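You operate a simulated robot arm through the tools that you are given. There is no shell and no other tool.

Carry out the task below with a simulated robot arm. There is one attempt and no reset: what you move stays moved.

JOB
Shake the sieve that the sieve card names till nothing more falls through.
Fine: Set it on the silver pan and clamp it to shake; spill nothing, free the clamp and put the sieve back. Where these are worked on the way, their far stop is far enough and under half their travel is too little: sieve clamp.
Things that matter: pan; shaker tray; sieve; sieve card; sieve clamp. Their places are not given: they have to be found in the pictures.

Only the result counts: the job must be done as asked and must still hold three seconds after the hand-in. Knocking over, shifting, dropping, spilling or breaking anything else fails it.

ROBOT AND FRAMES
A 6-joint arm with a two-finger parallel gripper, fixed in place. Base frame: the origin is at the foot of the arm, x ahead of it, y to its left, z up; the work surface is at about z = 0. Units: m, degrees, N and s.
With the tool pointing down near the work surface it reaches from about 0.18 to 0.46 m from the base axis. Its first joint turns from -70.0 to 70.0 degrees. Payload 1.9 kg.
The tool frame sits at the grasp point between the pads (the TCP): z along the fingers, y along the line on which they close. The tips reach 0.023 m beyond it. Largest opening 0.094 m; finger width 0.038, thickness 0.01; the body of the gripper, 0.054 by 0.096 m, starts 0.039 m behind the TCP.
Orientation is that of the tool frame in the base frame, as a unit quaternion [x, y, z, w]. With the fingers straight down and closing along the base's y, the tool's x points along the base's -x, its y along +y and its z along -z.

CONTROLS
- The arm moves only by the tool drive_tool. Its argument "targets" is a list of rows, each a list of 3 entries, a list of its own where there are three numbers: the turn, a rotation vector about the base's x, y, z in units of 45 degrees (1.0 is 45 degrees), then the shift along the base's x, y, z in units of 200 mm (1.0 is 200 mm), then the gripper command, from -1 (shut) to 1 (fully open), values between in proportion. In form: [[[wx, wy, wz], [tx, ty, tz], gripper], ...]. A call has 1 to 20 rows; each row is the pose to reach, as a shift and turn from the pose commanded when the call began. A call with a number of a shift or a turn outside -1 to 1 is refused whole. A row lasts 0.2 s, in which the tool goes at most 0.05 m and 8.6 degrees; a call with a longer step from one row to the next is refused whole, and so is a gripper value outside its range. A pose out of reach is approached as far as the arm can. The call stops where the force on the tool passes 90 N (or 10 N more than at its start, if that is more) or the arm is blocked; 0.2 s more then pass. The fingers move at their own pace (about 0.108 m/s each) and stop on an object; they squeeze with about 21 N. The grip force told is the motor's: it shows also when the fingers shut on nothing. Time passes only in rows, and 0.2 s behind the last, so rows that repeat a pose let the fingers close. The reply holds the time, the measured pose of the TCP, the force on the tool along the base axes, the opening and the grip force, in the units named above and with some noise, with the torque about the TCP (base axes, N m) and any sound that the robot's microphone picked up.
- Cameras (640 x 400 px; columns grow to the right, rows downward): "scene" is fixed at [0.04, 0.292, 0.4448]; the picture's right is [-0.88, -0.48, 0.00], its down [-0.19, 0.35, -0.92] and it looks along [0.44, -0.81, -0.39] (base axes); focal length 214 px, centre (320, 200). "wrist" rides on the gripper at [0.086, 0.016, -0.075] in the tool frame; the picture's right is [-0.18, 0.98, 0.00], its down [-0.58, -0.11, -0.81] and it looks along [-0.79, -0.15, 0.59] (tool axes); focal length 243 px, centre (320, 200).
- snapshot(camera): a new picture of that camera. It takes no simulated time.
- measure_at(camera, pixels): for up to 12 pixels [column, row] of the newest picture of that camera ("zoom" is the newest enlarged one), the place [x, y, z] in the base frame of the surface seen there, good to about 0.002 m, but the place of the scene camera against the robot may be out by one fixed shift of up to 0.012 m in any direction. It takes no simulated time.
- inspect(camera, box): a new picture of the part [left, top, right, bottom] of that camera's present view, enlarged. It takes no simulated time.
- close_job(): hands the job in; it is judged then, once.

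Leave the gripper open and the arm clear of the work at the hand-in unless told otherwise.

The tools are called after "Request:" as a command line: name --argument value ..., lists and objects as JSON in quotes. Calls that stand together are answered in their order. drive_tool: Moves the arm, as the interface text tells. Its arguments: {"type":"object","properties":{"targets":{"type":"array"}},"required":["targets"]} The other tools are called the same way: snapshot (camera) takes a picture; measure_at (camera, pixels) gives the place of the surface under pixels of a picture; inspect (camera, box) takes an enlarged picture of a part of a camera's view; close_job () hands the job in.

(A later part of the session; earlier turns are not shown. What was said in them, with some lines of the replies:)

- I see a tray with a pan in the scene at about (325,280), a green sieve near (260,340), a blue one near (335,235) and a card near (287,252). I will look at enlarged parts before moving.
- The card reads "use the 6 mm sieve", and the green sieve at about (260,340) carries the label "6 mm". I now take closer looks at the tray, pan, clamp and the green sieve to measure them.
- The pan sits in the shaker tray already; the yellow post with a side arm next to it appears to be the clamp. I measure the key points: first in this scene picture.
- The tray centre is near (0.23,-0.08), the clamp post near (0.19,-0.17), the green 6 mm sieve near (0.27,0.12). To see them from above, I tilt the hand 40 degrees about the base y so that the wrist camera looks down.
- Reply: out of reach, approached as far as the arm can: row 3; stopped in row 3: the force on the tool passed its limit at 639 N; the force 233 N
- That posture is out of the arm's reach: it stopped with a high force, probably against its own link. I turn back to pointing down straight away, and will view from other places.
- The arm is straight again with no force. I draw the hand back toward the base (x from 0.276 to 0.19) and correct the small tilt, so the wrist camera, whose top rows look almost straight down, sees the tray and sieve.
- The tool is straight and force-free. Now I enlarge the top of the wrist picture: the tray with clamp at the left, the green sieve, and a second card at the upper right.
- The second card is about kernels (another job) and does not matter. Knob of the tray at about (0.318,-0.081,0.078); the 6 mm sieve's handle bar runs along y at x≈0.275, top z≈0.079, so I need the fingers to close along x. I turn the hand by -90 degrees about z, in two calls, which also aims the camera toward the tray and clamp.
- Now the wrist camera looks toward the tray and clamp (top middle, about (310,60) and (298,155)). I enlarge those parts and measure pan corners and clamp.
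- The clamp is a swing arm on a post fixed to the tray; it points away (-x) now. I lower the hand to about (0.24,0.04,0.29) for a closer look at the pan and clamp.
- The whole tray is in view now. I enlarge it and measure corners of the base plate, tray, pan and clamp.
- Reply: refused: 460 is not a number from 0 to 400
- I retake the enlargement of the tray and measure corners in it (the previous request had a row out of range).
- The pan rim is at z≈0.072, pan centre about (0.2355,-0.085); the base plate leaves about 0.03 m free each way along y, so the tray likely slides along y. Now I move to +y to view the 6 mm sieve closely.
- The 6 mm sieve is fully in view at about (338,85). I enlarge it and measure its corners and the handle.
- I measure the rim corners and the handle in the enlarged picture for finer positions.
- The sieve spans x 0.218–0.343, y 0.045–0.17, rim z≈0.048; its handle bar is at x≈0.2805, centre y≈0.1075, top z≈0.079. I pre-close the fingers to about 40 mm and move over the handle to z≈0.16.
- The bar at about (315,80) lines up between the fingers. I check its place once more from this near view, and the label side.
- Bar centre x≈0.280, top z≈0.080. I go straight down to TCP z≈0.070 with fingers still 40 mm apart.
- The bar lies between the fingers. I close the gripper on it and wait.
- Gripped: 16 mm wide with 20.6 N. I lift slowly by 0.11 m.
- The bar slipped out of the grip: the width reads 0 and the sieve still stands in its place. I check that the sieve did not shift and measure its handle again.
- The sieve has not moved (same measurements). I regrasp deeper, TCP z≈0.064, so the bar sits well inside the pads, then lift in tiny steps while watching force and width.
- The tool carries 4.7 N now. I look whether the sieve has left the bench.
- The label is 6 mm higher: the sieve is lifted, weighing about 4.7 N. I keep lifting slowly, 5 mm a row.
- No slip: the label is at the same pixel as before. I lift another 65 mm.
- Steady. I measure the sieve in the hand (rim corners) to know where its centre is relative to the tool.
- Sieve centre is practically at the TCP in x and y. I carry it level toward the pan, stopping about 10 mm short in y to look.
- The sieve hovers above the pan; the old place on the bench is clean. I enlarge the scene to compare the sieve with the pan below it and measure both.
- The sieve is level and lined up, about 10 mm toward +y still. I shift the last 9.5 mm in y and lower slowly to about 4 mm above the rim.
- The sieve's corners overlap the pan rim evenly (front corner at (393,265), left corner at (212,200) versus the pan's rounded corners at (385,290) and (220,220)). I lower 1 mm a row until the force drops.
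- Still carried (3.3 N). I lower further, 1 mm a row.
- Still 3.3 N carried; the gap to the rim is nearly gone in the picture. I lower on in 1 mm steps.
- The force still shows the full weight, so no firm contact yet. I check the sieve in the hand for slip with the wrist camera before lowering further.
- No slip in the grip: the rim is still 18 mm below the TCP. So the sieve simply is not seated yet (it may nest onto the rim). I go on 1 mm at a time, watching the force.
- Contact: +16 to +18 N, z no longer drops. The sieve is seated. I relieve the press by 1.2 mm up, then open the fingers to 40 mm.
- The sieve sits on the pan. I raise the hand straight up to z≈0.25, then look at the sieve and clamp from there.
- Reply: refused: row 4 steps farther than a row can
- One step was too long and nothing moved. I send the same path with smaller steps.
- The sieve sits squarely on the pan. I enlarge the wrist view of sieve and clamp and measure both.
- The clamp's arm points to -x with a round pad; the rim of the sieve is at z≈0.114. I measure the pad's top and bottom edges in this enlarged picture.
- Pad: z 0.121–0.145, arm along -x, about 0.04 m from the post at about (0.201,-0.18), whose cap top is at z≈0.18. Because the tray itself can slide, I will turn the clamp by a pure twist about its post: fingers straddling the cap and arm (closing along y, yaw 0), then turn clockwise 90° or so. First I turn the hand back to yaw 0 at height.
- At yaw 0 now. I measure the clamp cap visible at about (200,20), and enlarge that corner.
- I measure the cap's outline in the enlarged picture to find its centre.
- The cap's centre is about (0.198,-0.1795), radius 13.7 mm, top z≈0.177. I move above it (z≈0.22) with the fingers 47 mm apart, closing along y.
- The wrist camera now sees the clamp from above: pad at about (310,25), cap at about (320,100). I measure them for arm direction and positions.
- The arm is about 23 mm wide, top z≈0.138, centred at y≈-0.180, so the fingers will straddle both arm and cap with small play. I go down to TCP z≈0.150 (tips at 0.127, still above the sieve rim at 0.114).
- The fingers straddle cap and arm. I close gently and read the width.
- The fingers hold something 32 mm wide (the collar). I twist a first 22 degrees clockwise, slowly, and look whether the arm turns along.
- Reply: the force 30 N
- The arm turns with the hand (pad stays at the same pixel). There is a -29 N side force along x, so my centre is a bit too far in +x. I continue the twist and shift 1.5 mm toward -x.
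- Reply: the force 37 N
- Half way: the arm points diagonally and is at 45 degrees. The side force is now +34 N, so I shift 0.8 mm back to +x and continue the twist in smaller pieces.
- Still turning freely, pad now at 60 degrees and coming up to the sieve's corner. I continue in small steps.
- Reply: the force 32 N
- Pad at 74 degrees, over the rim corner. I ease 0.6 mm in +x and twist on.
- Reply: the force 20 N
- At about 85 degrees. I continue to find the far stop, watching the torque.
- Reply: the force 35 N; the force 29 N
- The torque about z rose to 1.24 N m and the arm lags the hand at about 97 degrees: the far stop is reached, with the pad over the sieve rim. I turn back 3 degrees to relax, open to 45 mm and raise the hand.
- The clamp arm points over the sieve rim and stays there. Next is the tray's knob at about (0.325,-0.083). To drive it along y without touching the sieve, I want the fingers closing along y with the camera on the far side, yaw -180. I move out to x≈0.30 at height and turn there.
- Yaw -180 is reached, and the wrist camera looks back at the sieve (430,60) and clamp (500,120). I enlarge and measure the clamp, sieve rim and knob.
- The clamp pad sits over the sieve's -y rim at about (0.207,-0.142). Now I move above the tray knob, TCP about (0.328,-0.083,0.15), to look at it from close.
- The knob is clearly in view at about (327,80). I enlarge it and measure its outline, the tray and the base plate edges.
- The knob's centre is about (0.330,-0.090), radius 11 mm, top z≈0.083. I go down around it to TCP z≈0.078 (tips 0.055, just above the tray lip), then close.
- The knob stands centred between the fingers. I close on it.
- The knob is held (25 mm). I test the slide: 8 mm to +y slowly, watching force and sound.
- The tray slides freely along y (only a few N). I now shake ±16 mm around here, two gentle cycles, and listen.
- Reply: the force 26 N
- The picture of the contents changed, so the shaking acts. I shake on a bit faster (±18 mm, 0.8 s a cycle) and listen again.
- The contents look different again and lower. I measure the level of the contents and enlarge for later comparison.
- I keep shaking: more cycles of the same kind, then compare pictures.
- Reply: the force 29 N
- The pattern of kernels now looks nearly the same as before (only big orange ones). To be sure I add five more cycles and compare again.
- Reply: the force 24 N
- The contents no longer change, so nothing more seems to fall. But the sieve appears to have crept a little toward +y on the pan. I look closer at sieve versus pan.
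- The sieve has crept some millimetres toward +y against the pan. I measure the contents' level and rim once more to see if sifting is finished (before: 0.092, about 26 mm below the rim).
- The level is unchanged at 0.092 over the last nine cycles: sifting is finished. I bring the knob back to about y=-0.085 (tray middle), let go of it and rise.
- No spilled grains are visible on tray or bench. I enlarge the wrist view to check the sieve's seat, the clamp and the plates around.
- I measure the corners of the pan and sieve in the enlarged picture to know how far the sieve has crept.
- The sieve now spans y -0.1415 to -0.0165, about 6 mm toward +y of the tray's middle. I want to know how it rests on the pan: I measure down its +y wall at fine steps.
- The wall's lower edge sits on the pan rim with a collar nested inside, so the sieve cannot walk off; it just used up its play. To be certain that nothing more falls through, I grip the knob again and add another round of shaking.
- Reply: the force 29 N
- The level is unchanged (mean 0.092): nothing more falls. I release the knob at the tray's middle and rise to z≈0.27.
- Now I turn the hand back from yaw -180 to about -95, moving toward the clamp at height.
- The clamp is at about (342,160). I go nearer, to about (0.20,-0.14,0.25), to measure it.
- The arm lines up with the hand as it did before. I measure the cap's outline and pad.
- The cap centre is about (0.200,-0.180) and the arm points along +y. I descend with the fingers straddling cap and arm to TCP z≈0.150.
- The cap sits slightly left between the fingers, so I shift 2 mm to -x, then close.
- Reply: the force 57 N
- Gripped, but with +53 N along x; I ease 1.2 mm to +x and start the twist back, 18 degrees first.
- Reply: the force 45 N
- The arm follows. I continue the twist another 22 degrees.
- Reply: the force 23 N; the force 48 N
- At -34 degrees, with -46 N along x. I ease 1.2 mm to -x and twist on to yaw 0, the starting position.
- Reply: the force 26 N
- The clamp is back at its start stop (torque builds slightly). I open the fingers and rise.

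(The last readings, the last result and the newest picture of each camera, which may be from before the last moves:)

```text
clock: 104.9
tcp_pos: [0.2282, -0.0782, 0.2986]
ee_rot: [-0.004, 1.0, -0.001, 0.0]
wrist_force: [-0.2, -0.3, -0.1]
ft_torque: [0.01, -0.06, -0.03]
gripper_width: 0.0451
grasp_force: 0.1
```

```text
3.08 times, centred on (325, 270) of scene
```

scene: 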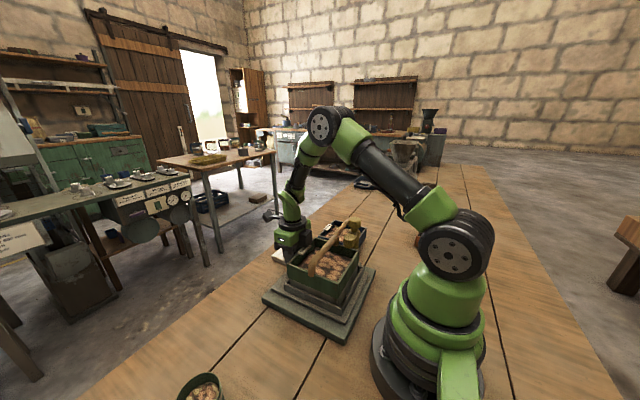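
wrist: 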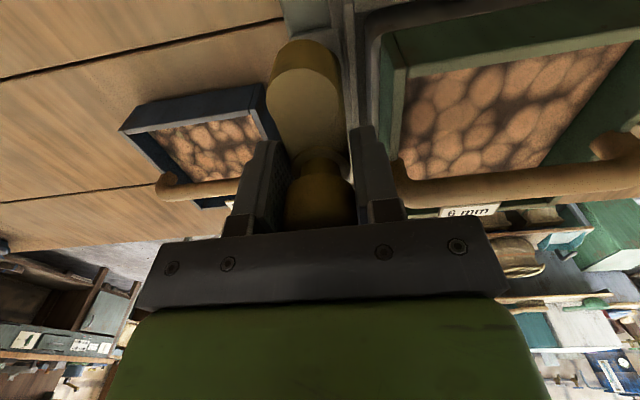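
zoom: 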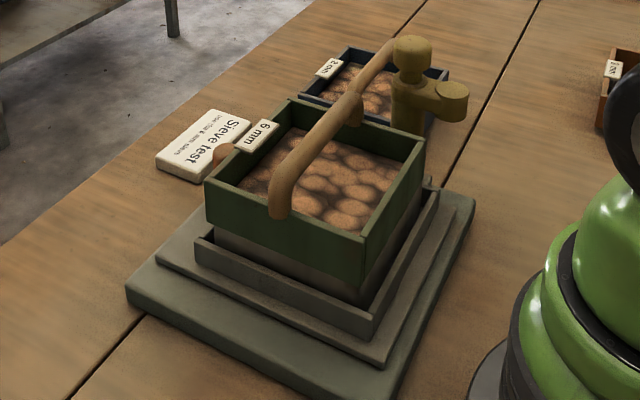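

The clamp is free again, as at the start. I turn the hand to yaw -90 for the sieve's handle, moving toward +y at height to see the sieve.

Request:
drive_tool --targets '[[[0, 0, -0.167], [0.01, 0.1, 0], -0.15], [[0, 0, -0.333], [0.02, 0.2, 0], -0.15], [[0, 0, -0.5], [0.03, 0.3, 0], -0.15], [[0, 0, -0.667], [0.04, 0.4, 0], -0.15], [[0, 0, -0.833], [0.04, 0.5, 0], -0.15], [[0, 0, -1.0], [0.04, 0.6, 0], -0.15]]'

Request:
drive_tool --targets '[[[0, 0, -0.167], [0, 0, 0], -0.15], [[0, 0, -0.333], [0, 0, 0], -0.15], [[0, 0, -0.5], [0, 0, 0], -0.15], [[0, 0, -0.667], [0, 0, 0], -0.15], [[0, 0, -0.833], [0, 0, 0], -0.15], [[0, 0, -1.0], [0, 0, 0], -0.15]]'

Request:
snapshot --camera "wrist"

Request:
inspect --camera "wrist" --box '[230, 40, 430, 200]'

```text
clock: 106.3
tcp_pos: [0.2367, 0.042, 0.2996]
ee_rot: [0.38, 0.925, -0.001, 0.0]
wrist_force: [-0.5, 0.4, 1.5]
ft_torque: [-0.01, 0.0, -0.03]
gripper_width: 0.0398
grasp_force: 0.2
```

```text
clock: 107.7
tcp_pos: [0.2364, 0.0416, 0.2998]
ee_rot: [0.705, 0.709, 0.0, -0.001]
wrist_force: [0.3, 0.3, 0.4]
ft_torque: [0.03, -0.04, 0.0]
gripper_width: 0.0398
grasp_force: 0.0
```

```text
taken
```

wrist: 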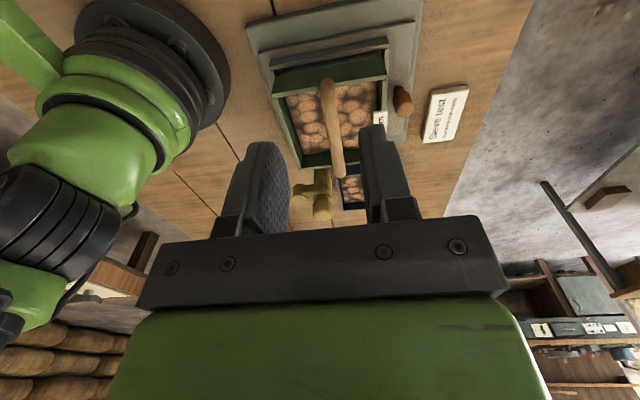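

```text
2.50 times, centred on (330, 120) of wrist
```

zoom: 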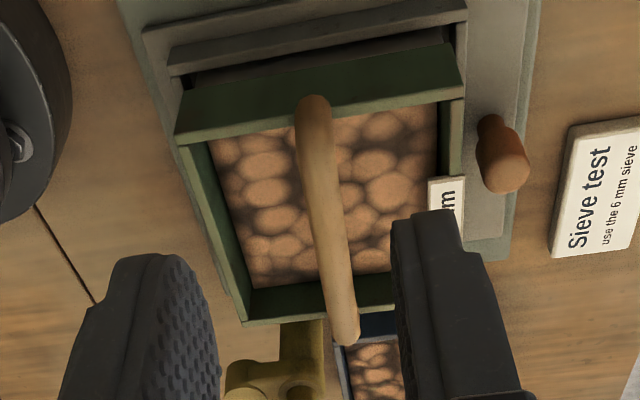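

I measure the handle bar and the sieve's rim corners at their present place.

Request:
measure_at --camera "zoom" --pixels '[[312, 125], [320, 170], [328, 220], [338, 290], [345, 330], [305, 170], [337, 170], [183, 135], [462, 85], [240, 315], [390, 300], [318, 105]]'

```text
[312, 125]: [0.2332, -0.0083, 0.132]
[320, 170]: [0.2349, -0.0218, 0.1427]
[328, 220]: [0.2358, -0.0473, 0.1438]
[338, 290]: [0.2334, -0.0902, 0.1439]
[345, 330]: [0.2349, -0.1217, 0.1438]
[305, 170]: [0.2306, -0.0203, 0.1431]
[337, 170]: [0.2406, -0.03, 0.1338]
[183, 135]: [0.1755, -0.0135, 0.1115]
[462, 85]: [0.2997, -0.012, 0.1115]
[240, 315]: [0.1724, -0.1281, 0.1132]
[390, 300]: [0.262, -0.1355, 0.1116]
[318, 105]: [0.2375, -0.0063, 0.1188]
```

The handle bar is at x≈0.235, top z≈0.1438; the sieve's centre is about y≈-0.0745. I move over it and descend to TCP z≈0.130, fingers 40 mm apart.

Request:
drive_tool --targets '[[[0, 0, 0], [-0.006, -0.2, -0.05], -0.15], [[0, 0, 0], [-0.006, -0.4, -0.15], -0.15], [[0, 0, 0], [-0.006, -0.58, -0.3], -0.15], [[0, 0, 0], [-0.006, -0.58, -0.45], -0.15], [[0, 0, 0], [-0.006, -0.58, -0.55], -0.15], [[0, 0, 0], [-0.006, -0.58, -0.55], -0.15]]'

Request:
snapshot --camera "wrist"

```text
clock: 109.1
tcp_pos: [0.2354, -0.0737, 0.19]
ee_rot: [0.705, 0.71, 0.0, -0.001]
wrist_force: [-0.2, 0.2, 0.1]
ft_torque: [-0.01, 0.02, -0.02]
gripper_width: 0.0401
grasp_force: 0.0
```

```text
taken
```

wrist: 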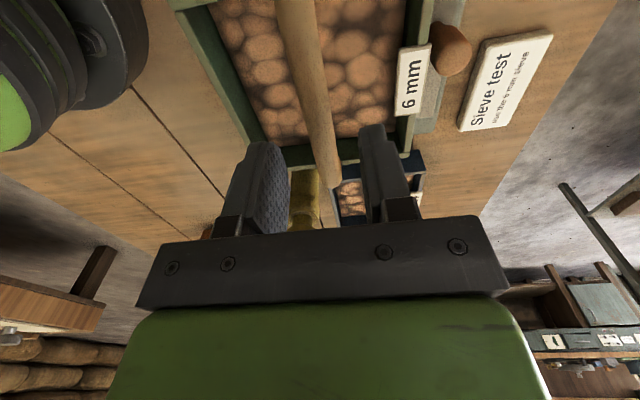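

The bar lies between the fingers. I check the bar edges and the label (whose bench place was y≈0.1045 for a sieve centre of 0.1065).

Request:
measure_at --camera "wrist" --pixels '[[302, 60], [285, 60], [318, 60], [310, 100], [295, 100], [325, 100], [415, 50], [410, 110], [412, 82], [400, 145], [262, 140], [325, 160]]'

```text
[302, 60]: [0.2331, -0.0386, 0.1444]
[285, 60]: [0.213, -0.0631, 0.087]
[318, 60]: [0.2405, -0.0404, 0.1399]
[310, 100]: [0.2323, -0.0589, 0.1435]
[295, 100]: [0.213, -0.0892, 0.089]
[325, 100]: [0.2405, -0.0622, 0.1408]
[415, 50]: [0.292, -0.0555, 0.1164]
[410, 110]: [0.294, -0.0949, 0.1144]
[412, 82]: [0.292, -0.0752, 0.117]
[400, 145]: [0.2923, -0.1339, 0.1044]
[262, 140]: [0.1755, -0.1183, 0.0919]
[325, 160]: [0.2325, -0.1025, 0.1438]
```

Good. I descend 60 mm to TCP z≈0.130 and close on the bar.

Request:
drive_tool --targets '[[[0, 0, 0], [-0.005, 0, -0.1], -0.15], [[0, 0, 0], [-0.005, 0, -0.2], -0.15], [[0, 0, 0], [-0.005, 0, -0.26], -0.15], [[0, 0, 0], [-0.005, 0, -0.3], -0.15], [[0, 0, 0], [-0.005, 0, -0.3], -0.15]]'

Request:
drive_tool --targets '[[[0, 0, 0], [0, 0, 0], -0.5], [[0, 0, 0], [0, 0, 0], -1], [[0, 0, 0], [0, 0, 0], -1], [[0, 0, 0], [0, 0, 0], -1]]'

Request:
snapshot --camera "wrist"

```text
clock: 110.3
tcp_pos: [0.2341, -0.0738, 0.1289]
ee_rot: [0.705, 0.709, 0.001, -0.002]
wrist_force: [0.6, -0.2, 0.2]
ft_torque: [0.0, 0.01, 0.0]
gripper_width: 0.0399
grasp_force: 0.0
```

```text
clock: 111.3
tcp_pos: [0.2332, -0.0743, 0.13]
ee_rot: [0.704, 0.71, 0.0, -0.001]
wrist_force: [-0.1, 0.0, -0.2]
ft_torque: [-0.05, 0.04, -0.09]
gripper_width: 0.0163
grasp_force: 21.2
```

```text
taken
```

wrist: 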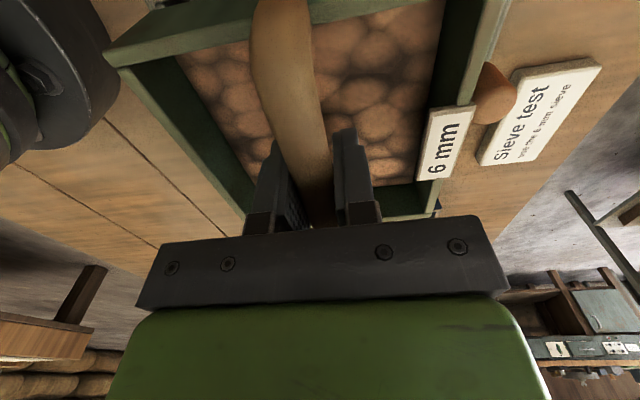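

Gripped at 16 mm, same view as the first good grip. I lift slowly, 1–2 mm a row at first.

Request:
drive_tool --targets '[[[0, 0, 0], [0, 0, 0.005], -1], [[0, 0, 0], [0, 0, 0.012], -1], [[0, 0, 0], [0, 0, 0.02], -1], [[0, 0, 0], [0, 0, 0.03], -1], [[0, 0, 0], [0, 0, 0.04], -1], [[0, 0, 0], [0, 0, 0.05], -1], [[0, 0, 0], [0, 0, 0.06], -1], [[0, 0, 0], [0, 0, 0.07], -1], [[0, 0, 0], [0, 0, 0.075], -1], [[0, 0, 0], [0, 0, 0.075], -1]]'

Request:
snapshot --camera "wrist"

Request:
inspect --camera "scene" --box '[260, 205, 390, 335]'

```text
clock: 113.5
tcp_pos: [0.2336, -0.0749, 0.144]
ee_rot: [0.705, 0.71, 0.0, -0.001]
wrist_force: [-0.3, 1.0, -3.8]
ft_torque: [0.02, 0.03, 0.01]
gripper_width: 0.0163
grasp_force: 20.8
```

```text
taken
```

wrist: 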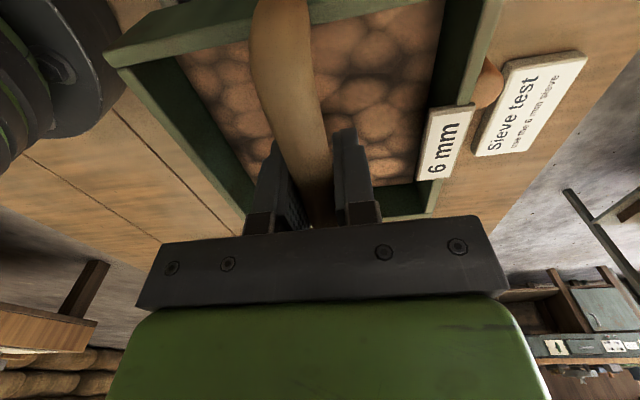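

```text
3.08 times, centred on (325, 270) of scene
```

zoom: 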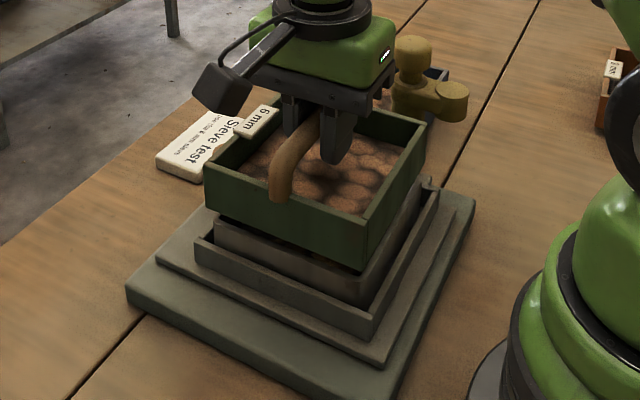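

The sieve is off the pan, level, no slip. I lift another 25 mm slowly.

Request:
drive_tool --targets '[[[0, 0, 0], [0, 0, 0.01], -1], [[0, 0, 0], [0, 0, 0.025], -1], [[0, 0, 0], [0, 0, 0.045], -1], [[0, 0, 0], [0, 0, 0.065], -1], [[0, 0, 0], [0, 0, 0.085], -1], [[0, 0, 0], [0, 0, 0.105], -1], [[0, 0, 0], [0, 0, 0.12], -1], [[0, 0, 0], [0, 0, 0.125], -1], [[0, 0, 0], [0, 0, 0.125], -1]]'

Request:
inspect --camera "scene" --box '[260, 205, 390, 335]'

```text
clock: 115.5
tcp_pos: [0.2342, -0.0744, 0.1705]
ee_rot: [0.705, 0.709, 0.0, -0.001]
wrist_force: [0.3, -0.7, -2.8]
ft_torque: [0.01, 0.03, 0.02]
gripper_width: 0.0162
grasp_force: 21.1
```

```text
3.08 times, centred on (325, 270) of scene
```

zoom: 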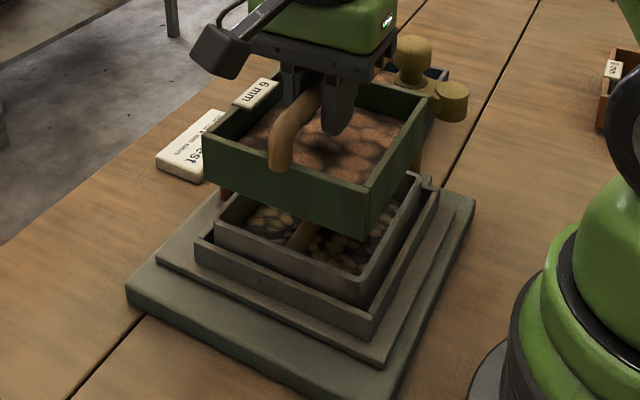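

The pan now holds the fines. I carry the sieve back level to its old place at about (0.280,0.107).

Request:
drive_tool --targets '[[[0, 0, 0], [0.005, 0.02, 0], -1], [[0, 0, 0], [0.015, 0.06, 0], -1], [[0, 0, 0], [0.03, 0.12, 0], -1], [[0, 0, 0], [0.047, 0.19, 0], -1], [[0, 0, 0], [0.065, 0.26, 0], -1], [[0, 0, 0], [0.082, 0.33, 0], -1], [[0, 0, 0], [0.1, 0.4, 0], -1], [[0, 0, 0], [0.117, 0.47, 0], -1], [[0, 0, 0], [0.135, 0.54, 0], -1], [[0, 0, 0], [0.152, 0.61, 0], -1], [[0, 0, 0], [0.17, 0.68, 0], -1], [[0, 0, 0], [0.187, 0.75, 0], -1], [[0, 0, 0], [0.203, 0.81, 0], -1], [[0, 0, 0], [0.216, 0.86, 0], -1], [[0, 0, 0], [0.224, 0.89, 0], -1], [[0, 0, 0], [0.228, 0.908, 0], -1], [[0, 0, 0], [0.228, 0.908, 0], -1]]'

Request:
snapshot --camera "scene"

Request:
snapshot --camera "wrist"

Request:
measure_at --camera "wrist" --pixels '[[118, 65], [180, 48], [425, 205], [455, 110], [445, 180], [460, 110], [436, 178], [232, 195]]'

```text
clock: 119.1
tcp_pos: [0.2796, 0.1081, 0.1698]
ee_rot: [0.705, 0.71, 0.0, -0.001]
wrist_force: [-0.4, 0.6, -2.9]
ft_torque: [0.02, 0.03, -0.03]
gripper_width: 0.0163
grasp_force: 20.9
```

```text
taken
```

scene: 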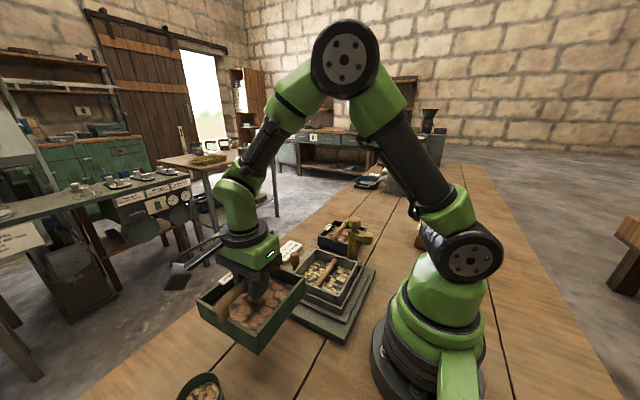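

```text
taken
```

wrist: 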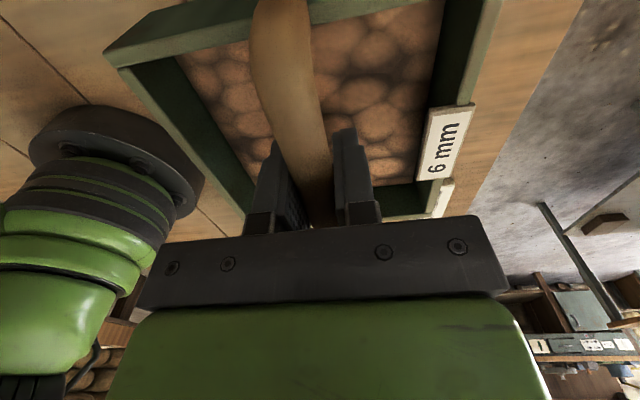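

```text
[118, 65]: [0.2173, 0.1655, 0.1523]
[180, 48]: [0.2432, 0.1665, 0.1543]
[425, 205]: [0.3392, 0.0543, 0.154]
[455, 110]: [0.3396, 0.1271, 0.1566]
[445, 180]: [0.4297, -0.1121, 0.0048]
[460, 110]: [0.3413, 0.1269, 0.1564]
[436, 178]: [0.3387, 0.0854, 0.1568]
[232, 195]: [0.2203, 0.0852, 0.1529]
```

The sieve hovers over its old place; it is about 1.5 mm too far in +y, which I correct while lowering slowly to just above the bench.

Request:
drive_tool --targets '[[[0, 0, 0], [0.002, -0.006, -0.015], -1], [[0, 0, 0], [0.003, -0.008, -0.045], -1], [[0, 0, 0], [0.003, -0.008, -0.08], -1], [[0, 0, 0], [0.003, -0.008, -0.115], -1], [[0, 0, 0], [0.003, -0.008, -0.15], -1], [[0, 0, 0], [0.003, -0.008, -0.185], -1], [[0, 0, 0], [0.003, -0.008, -0.22], -1], [[0, 0, 0], [0.003, -0.008, -0.255], -1], [[0, 0, 0], [0.003, -0.008, -0.29], -1], [[0, 0, 0], [0.003, -0.008, -0.325], -1], [[0, 0, 0], [0.003, -0.008, -0.36], -1], [[0, 0, 0], [0.003, -0.008, -0.395], -1], [[0, 0, 0], [0.003, -0.008, -0.43], -1], [[0, 0, 0], [0.003, -0.008, -0.455], -1], [[0, 0, 0], [0.003, -0.008, -0.475], -1], [[0, 0, 0], [0.003, -0.008, -0.485], -1], [[0, 0, 0], [0.003, -0.008, -0.485], -1]]'

Request:
inspect --camera "scene" --box '[200, 280, 320, 400]'

```text
clock: 122.7
tcp_pos: [0.2803, 0.1048, 0.0728]
ee_rot: [0.704, 0.71, 0.0, -0.001]
wrist_force: [-0.1, 0.3, -2.9]
ft_torque: [0.01, -0.01, 0.01]
gripper_width: 0.0161
grasp_force: 20.6
```

```text
3.33 times, centred on (260, 340) of scene
```

zoom: 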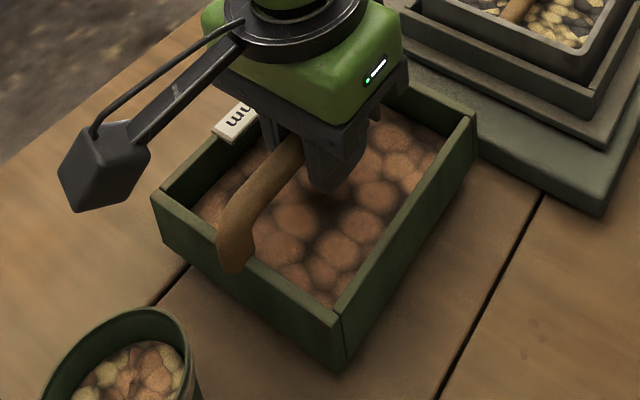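

Nearly down: corners match their original pixel places apart from the last few millimetres of height. I lower 1 mm a row.

Request:
drive_tool --targets '[[[0, 0, 0], [0, 0.004, -0.007], -1], [[0, 0, 0], [0, 0.004, -0.014], -1], [[0, 0, 0], [0, 0.004, -0.021], -1], [[0, 0, 0], [0, 0.004, -0.026], -1], [[0, 0, 0], [0, 0.004, -0.026], -1]]'

Request:
drive_tool --targets '[[[0, 0, 0], [0, 0, -0.005], -1], [[0, 0, 0], [0, 0, -0.005], -1]]'

```text
clock: 123.9
tcp_pos: [0.2803, 0.1056, 0.067]
ee_rot: [0.704, 0.71, 0.0, -0.001]
wrist_force: [-0.7, 0.5, -2.4]
ft_torque: [0.04, 0.03, -0.03]
gripper_width: 0.0164
grasp_force: 21.0
```

```text
clock: 124.5
tcp_pos: [0.2797, 0.1065, 0.0669]
ee_rot: [0.705, 0.71, 0.0, 0.0]
wrist_force: [-0.1, 0.3, -3.0]
ft_torque: [0.01, 0.02, 0.03]
gripper_width: 0.0163
grasp_force: 20.5
```

Still hanging (3 N). I take further 1 mm steps until the bench carries it.

Request:
drive_tool --targets '[[[0, 0, 0], [0, 0, -0.005], -1], [[0, 0, 0], [0, 0, -0.005], -1]]'

Request:
drive_tool --targets '[[[0, 0, 0], [0, 0, -0.005], -1], [[0, 0, 0], [0, 0, -0.005], -1]]'

```text
clock: 125.1
tcp_pos: [0.28, 0.1075, 0.0645]
ee_rot: [0.705, 0.71, 0.0, -0.001]
wrist_force: [0.0, -0.2, -3.1]
ft_torque: [-0.02, 0.02, 0.01]
gripper_width: 0.016
grasp_force: 20.8
```

```text
clock: 125.7
tcp_pos: [0.2805, 0.1073, 0.0639]
ee_rot: [0.705, 0.709, 0.001, -0.001]
wrist_force: [0.7, -0.3, -2.2]
ft_torque: [0.01, 0.01, -0.01]
gripper_width: 0.0162
grasp_force: 21.7
```

Request:
drive_tool --targets '[[[0, 0, 0], [0, 0, -0.005], -1], [[0, 0, 0], [0, 0, -0.005], -1]]'

Request:
inspect --camera "scene" --box '[200, 280, 320, 400]'

```text
clock: 126.3
tcp_pos: [0.281, 0.1076, 0.0643]
ee_rot: [0.704, 0.71, 0.001, -0.002]
wrist_force: [0.2, 2.8, 5.2]
ft_torque: [-0.16, -0.02, 0.01]
gripper_width: 0.0164
grasp_force: 21.3
```

```text
3.33 times, centred on (260, 340) of scene
```

zoom: 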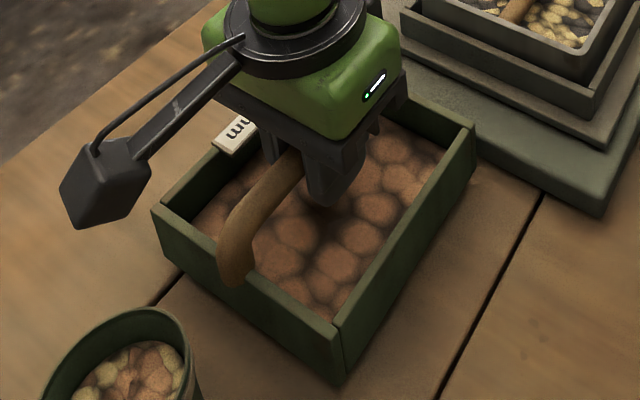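

The bench carries it now (+5 N), and the corners are at their original pixels. I open the fingers to 40 mm and rise straight up.

Request:
drive_tool --targets '[[[0, 0, 0], [0, 0, 0.002], -0.6], [[0, 0, 0], [0, 0, 0.002], -0.3], [[0, 0, 0], [0, 0, 0.002], -0.15], [[0, 0, 0], [0, 0, 0.002], -0.15]]'

Request:
drive_tool --targets '[[[0, 0, 0], [0, 0, 0.06], -0.15], [[0, 0, 0], [0, 0, 0.16], -0.15], [[0, 0, 0], [0, 0, 0.3], -0.15], [[0, 0, 0], [0, 0, 0.5], -0.15], [[0, 0, 0], [0, 0.15, 0.68], -0.15], [[0, 0, 0], [0, 0.3, 0.8], -0.15], [[0, 0, 0], [0, 0.45, 0.9], -0.15], [[0, 0, 0], [0, 0.45, 0.95], -0.15], [[0, 0, 0], [0, 0.45, 0.95], -0.15]]'

Request:
snapshot --camera "wrist"

Request:
snapshot --camera "scene"

Request:
inspect --camera "scene" --box '[200, 280, 320, 400]'

```text
clock: 127.3
tcp_pos: [0.2803, 0.1064, 0.0644]
ee_rot: [0.704, 0.71, 0.0, -0.001]
wrist_force: [1.0, -0.2, 0.4]
ft_torque: [0.02, -0.04, 0.0]
gripper_width: 0.0399
grasp_force: 0.1
```

```text
clock: 129.3
tcp_pos: [0.2789, 0.197, 0.2557]
ee_rot: [0.705, 0.709, 0.0, -0.002]
wrist_force: [-0.3, -0.4, -0.9]
ft_torque: [0.0, 0.01, 0.0]
gripper_width: 0.0399
grasp_force: 0.1
```

```text
taken
```

wrist: 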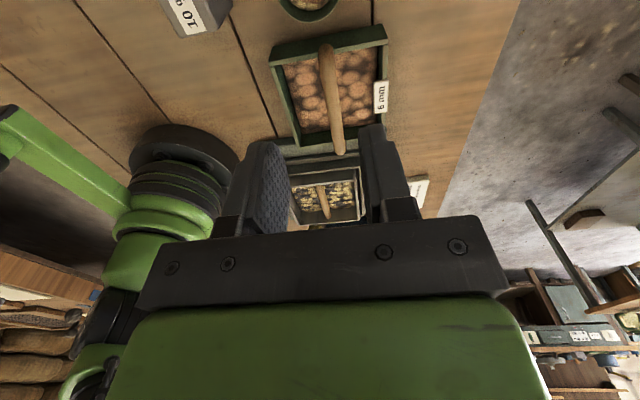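

```text
taken
```

scene: 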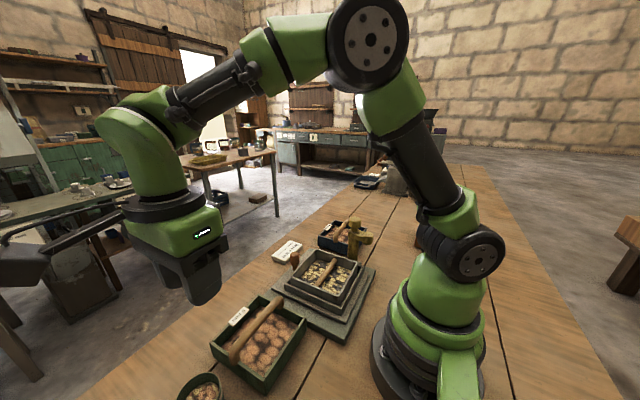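

```text
3.33 times, centred on (260, 340) of scene
```

zoom: 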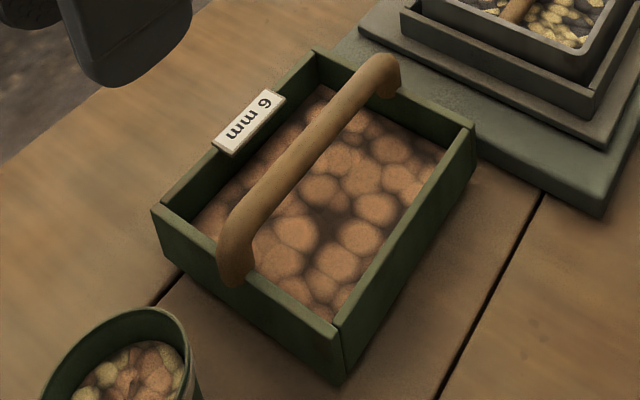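

The sieve is back in its place to about a millimetre. I check the tray area: spills, clamp, pan.

Request:
inspect --camera "scene" --box '[265, 210, 385, 345]'

Request:
inspect --camera "scene" --box '[320, 205, 400, 265]'

Request:
inspect --camera "wrist" --box '[260, 10, 410, 230]'

```text
2.96 times, centred on (325, 278) of scene
```

zoom: 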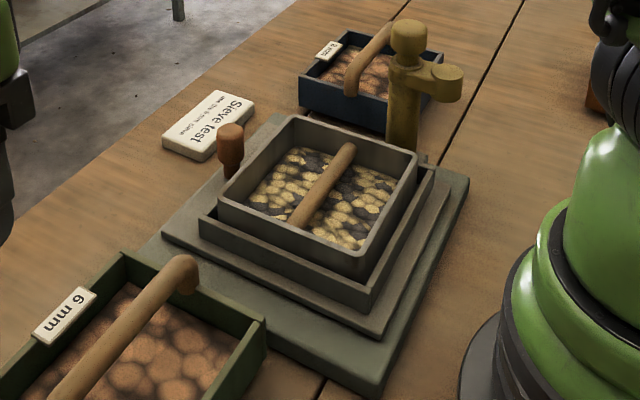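

```text
6.67 times, centred on (360, 235) of scene
```

zoom: 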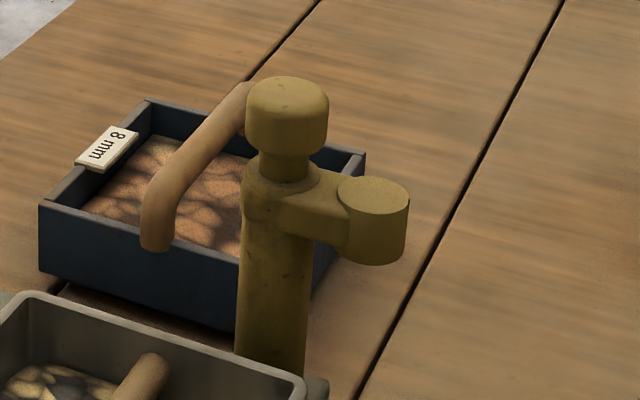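

```text
1.82 times, centred on (335, 120) of wrist
```

zoom: 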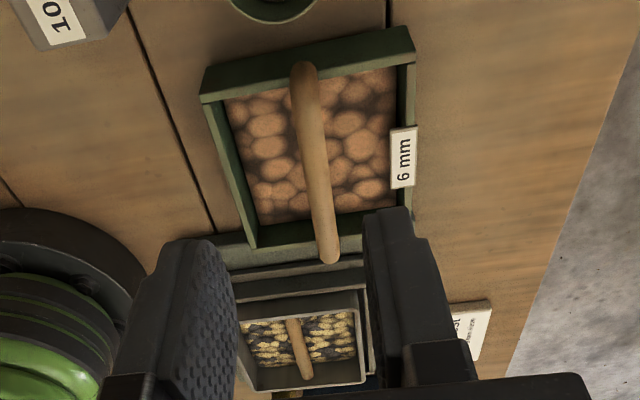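

Fines lie in the pan, the sieve holds only coarse kernels, the clamp stands open at its start, and nothing is spilled. I open the gripper fully and raise the arm clear.

Request:
drive_tool --targets '[[[0, 0, 0], [0, 0, 0.2], 1], [[0, 0, 0], [0, -0.15, 0.35], 1], [[0, 0, 0], [0, -0.35, 0.45], 1], [[0, 0, 0], [0, -0.5, 0.5], 1], [[0, 0, 0], [0, -0.5, 0.5], 1]]'

Request:
snapshot --camera "scene"

```text
clock: 130.5
tcp_pos: [0.2805, 0.0959, 0.3555]
ee_rot: [0.704, 0.71, 0.001, 0.0]
wrist_force: [0.1, 0.9, -0.9]
ft_torque: [0.0, 0.05, -0.02]
gripper_width: 0.0941
grasp_force: 0.1
```

```text
taken
```

scene: 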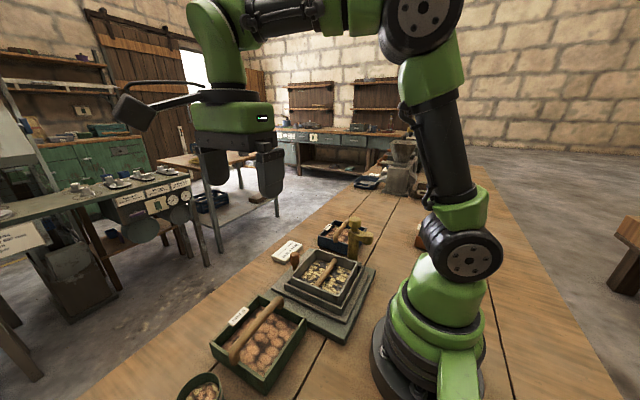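

Everything stands as asked: the 6 mm sieve is back in its place, the clamp is free, the fines are in the silver pan, and the gripper is open and clear. I hand the job in.

Request:
close_job

```text
The job is handed in.
```

I shook the 6 mm sieve named on the card until nothing more fell through, put it back, and handed the job in. I have not seen the verdict.

- **Sieving:** I set the sieve on the silver pan, swung the clamp to its far stop and slid the tray back and forth by its knob. The level in the sieve dropped about 6 mm, then stayed the same over the last rounds of shaking. The fines are in the pan and only coarse kernels are left in the sieve.
- **Afterwards:** The clamp is back at its open stop and the sieve is within about 1 mm of its original place. I saw no spilled grains on the tray or bench. The gripper is open and the arm is clear.

Three things did not go cleanly:
- **First lift:** the handle slipped out of the grip; the sieve stayed where it was.
- **Early arm stop:** an early attempt to tilt the hand for a better view stopped the arm at 639 N. It straightened again with nothing moved on the bench.
- **Sieve creep:** the sieve crept about 1 cm toward +y on the pan while shaking, even with the clamp closed. Its lower edge stayed nested inside the pan.
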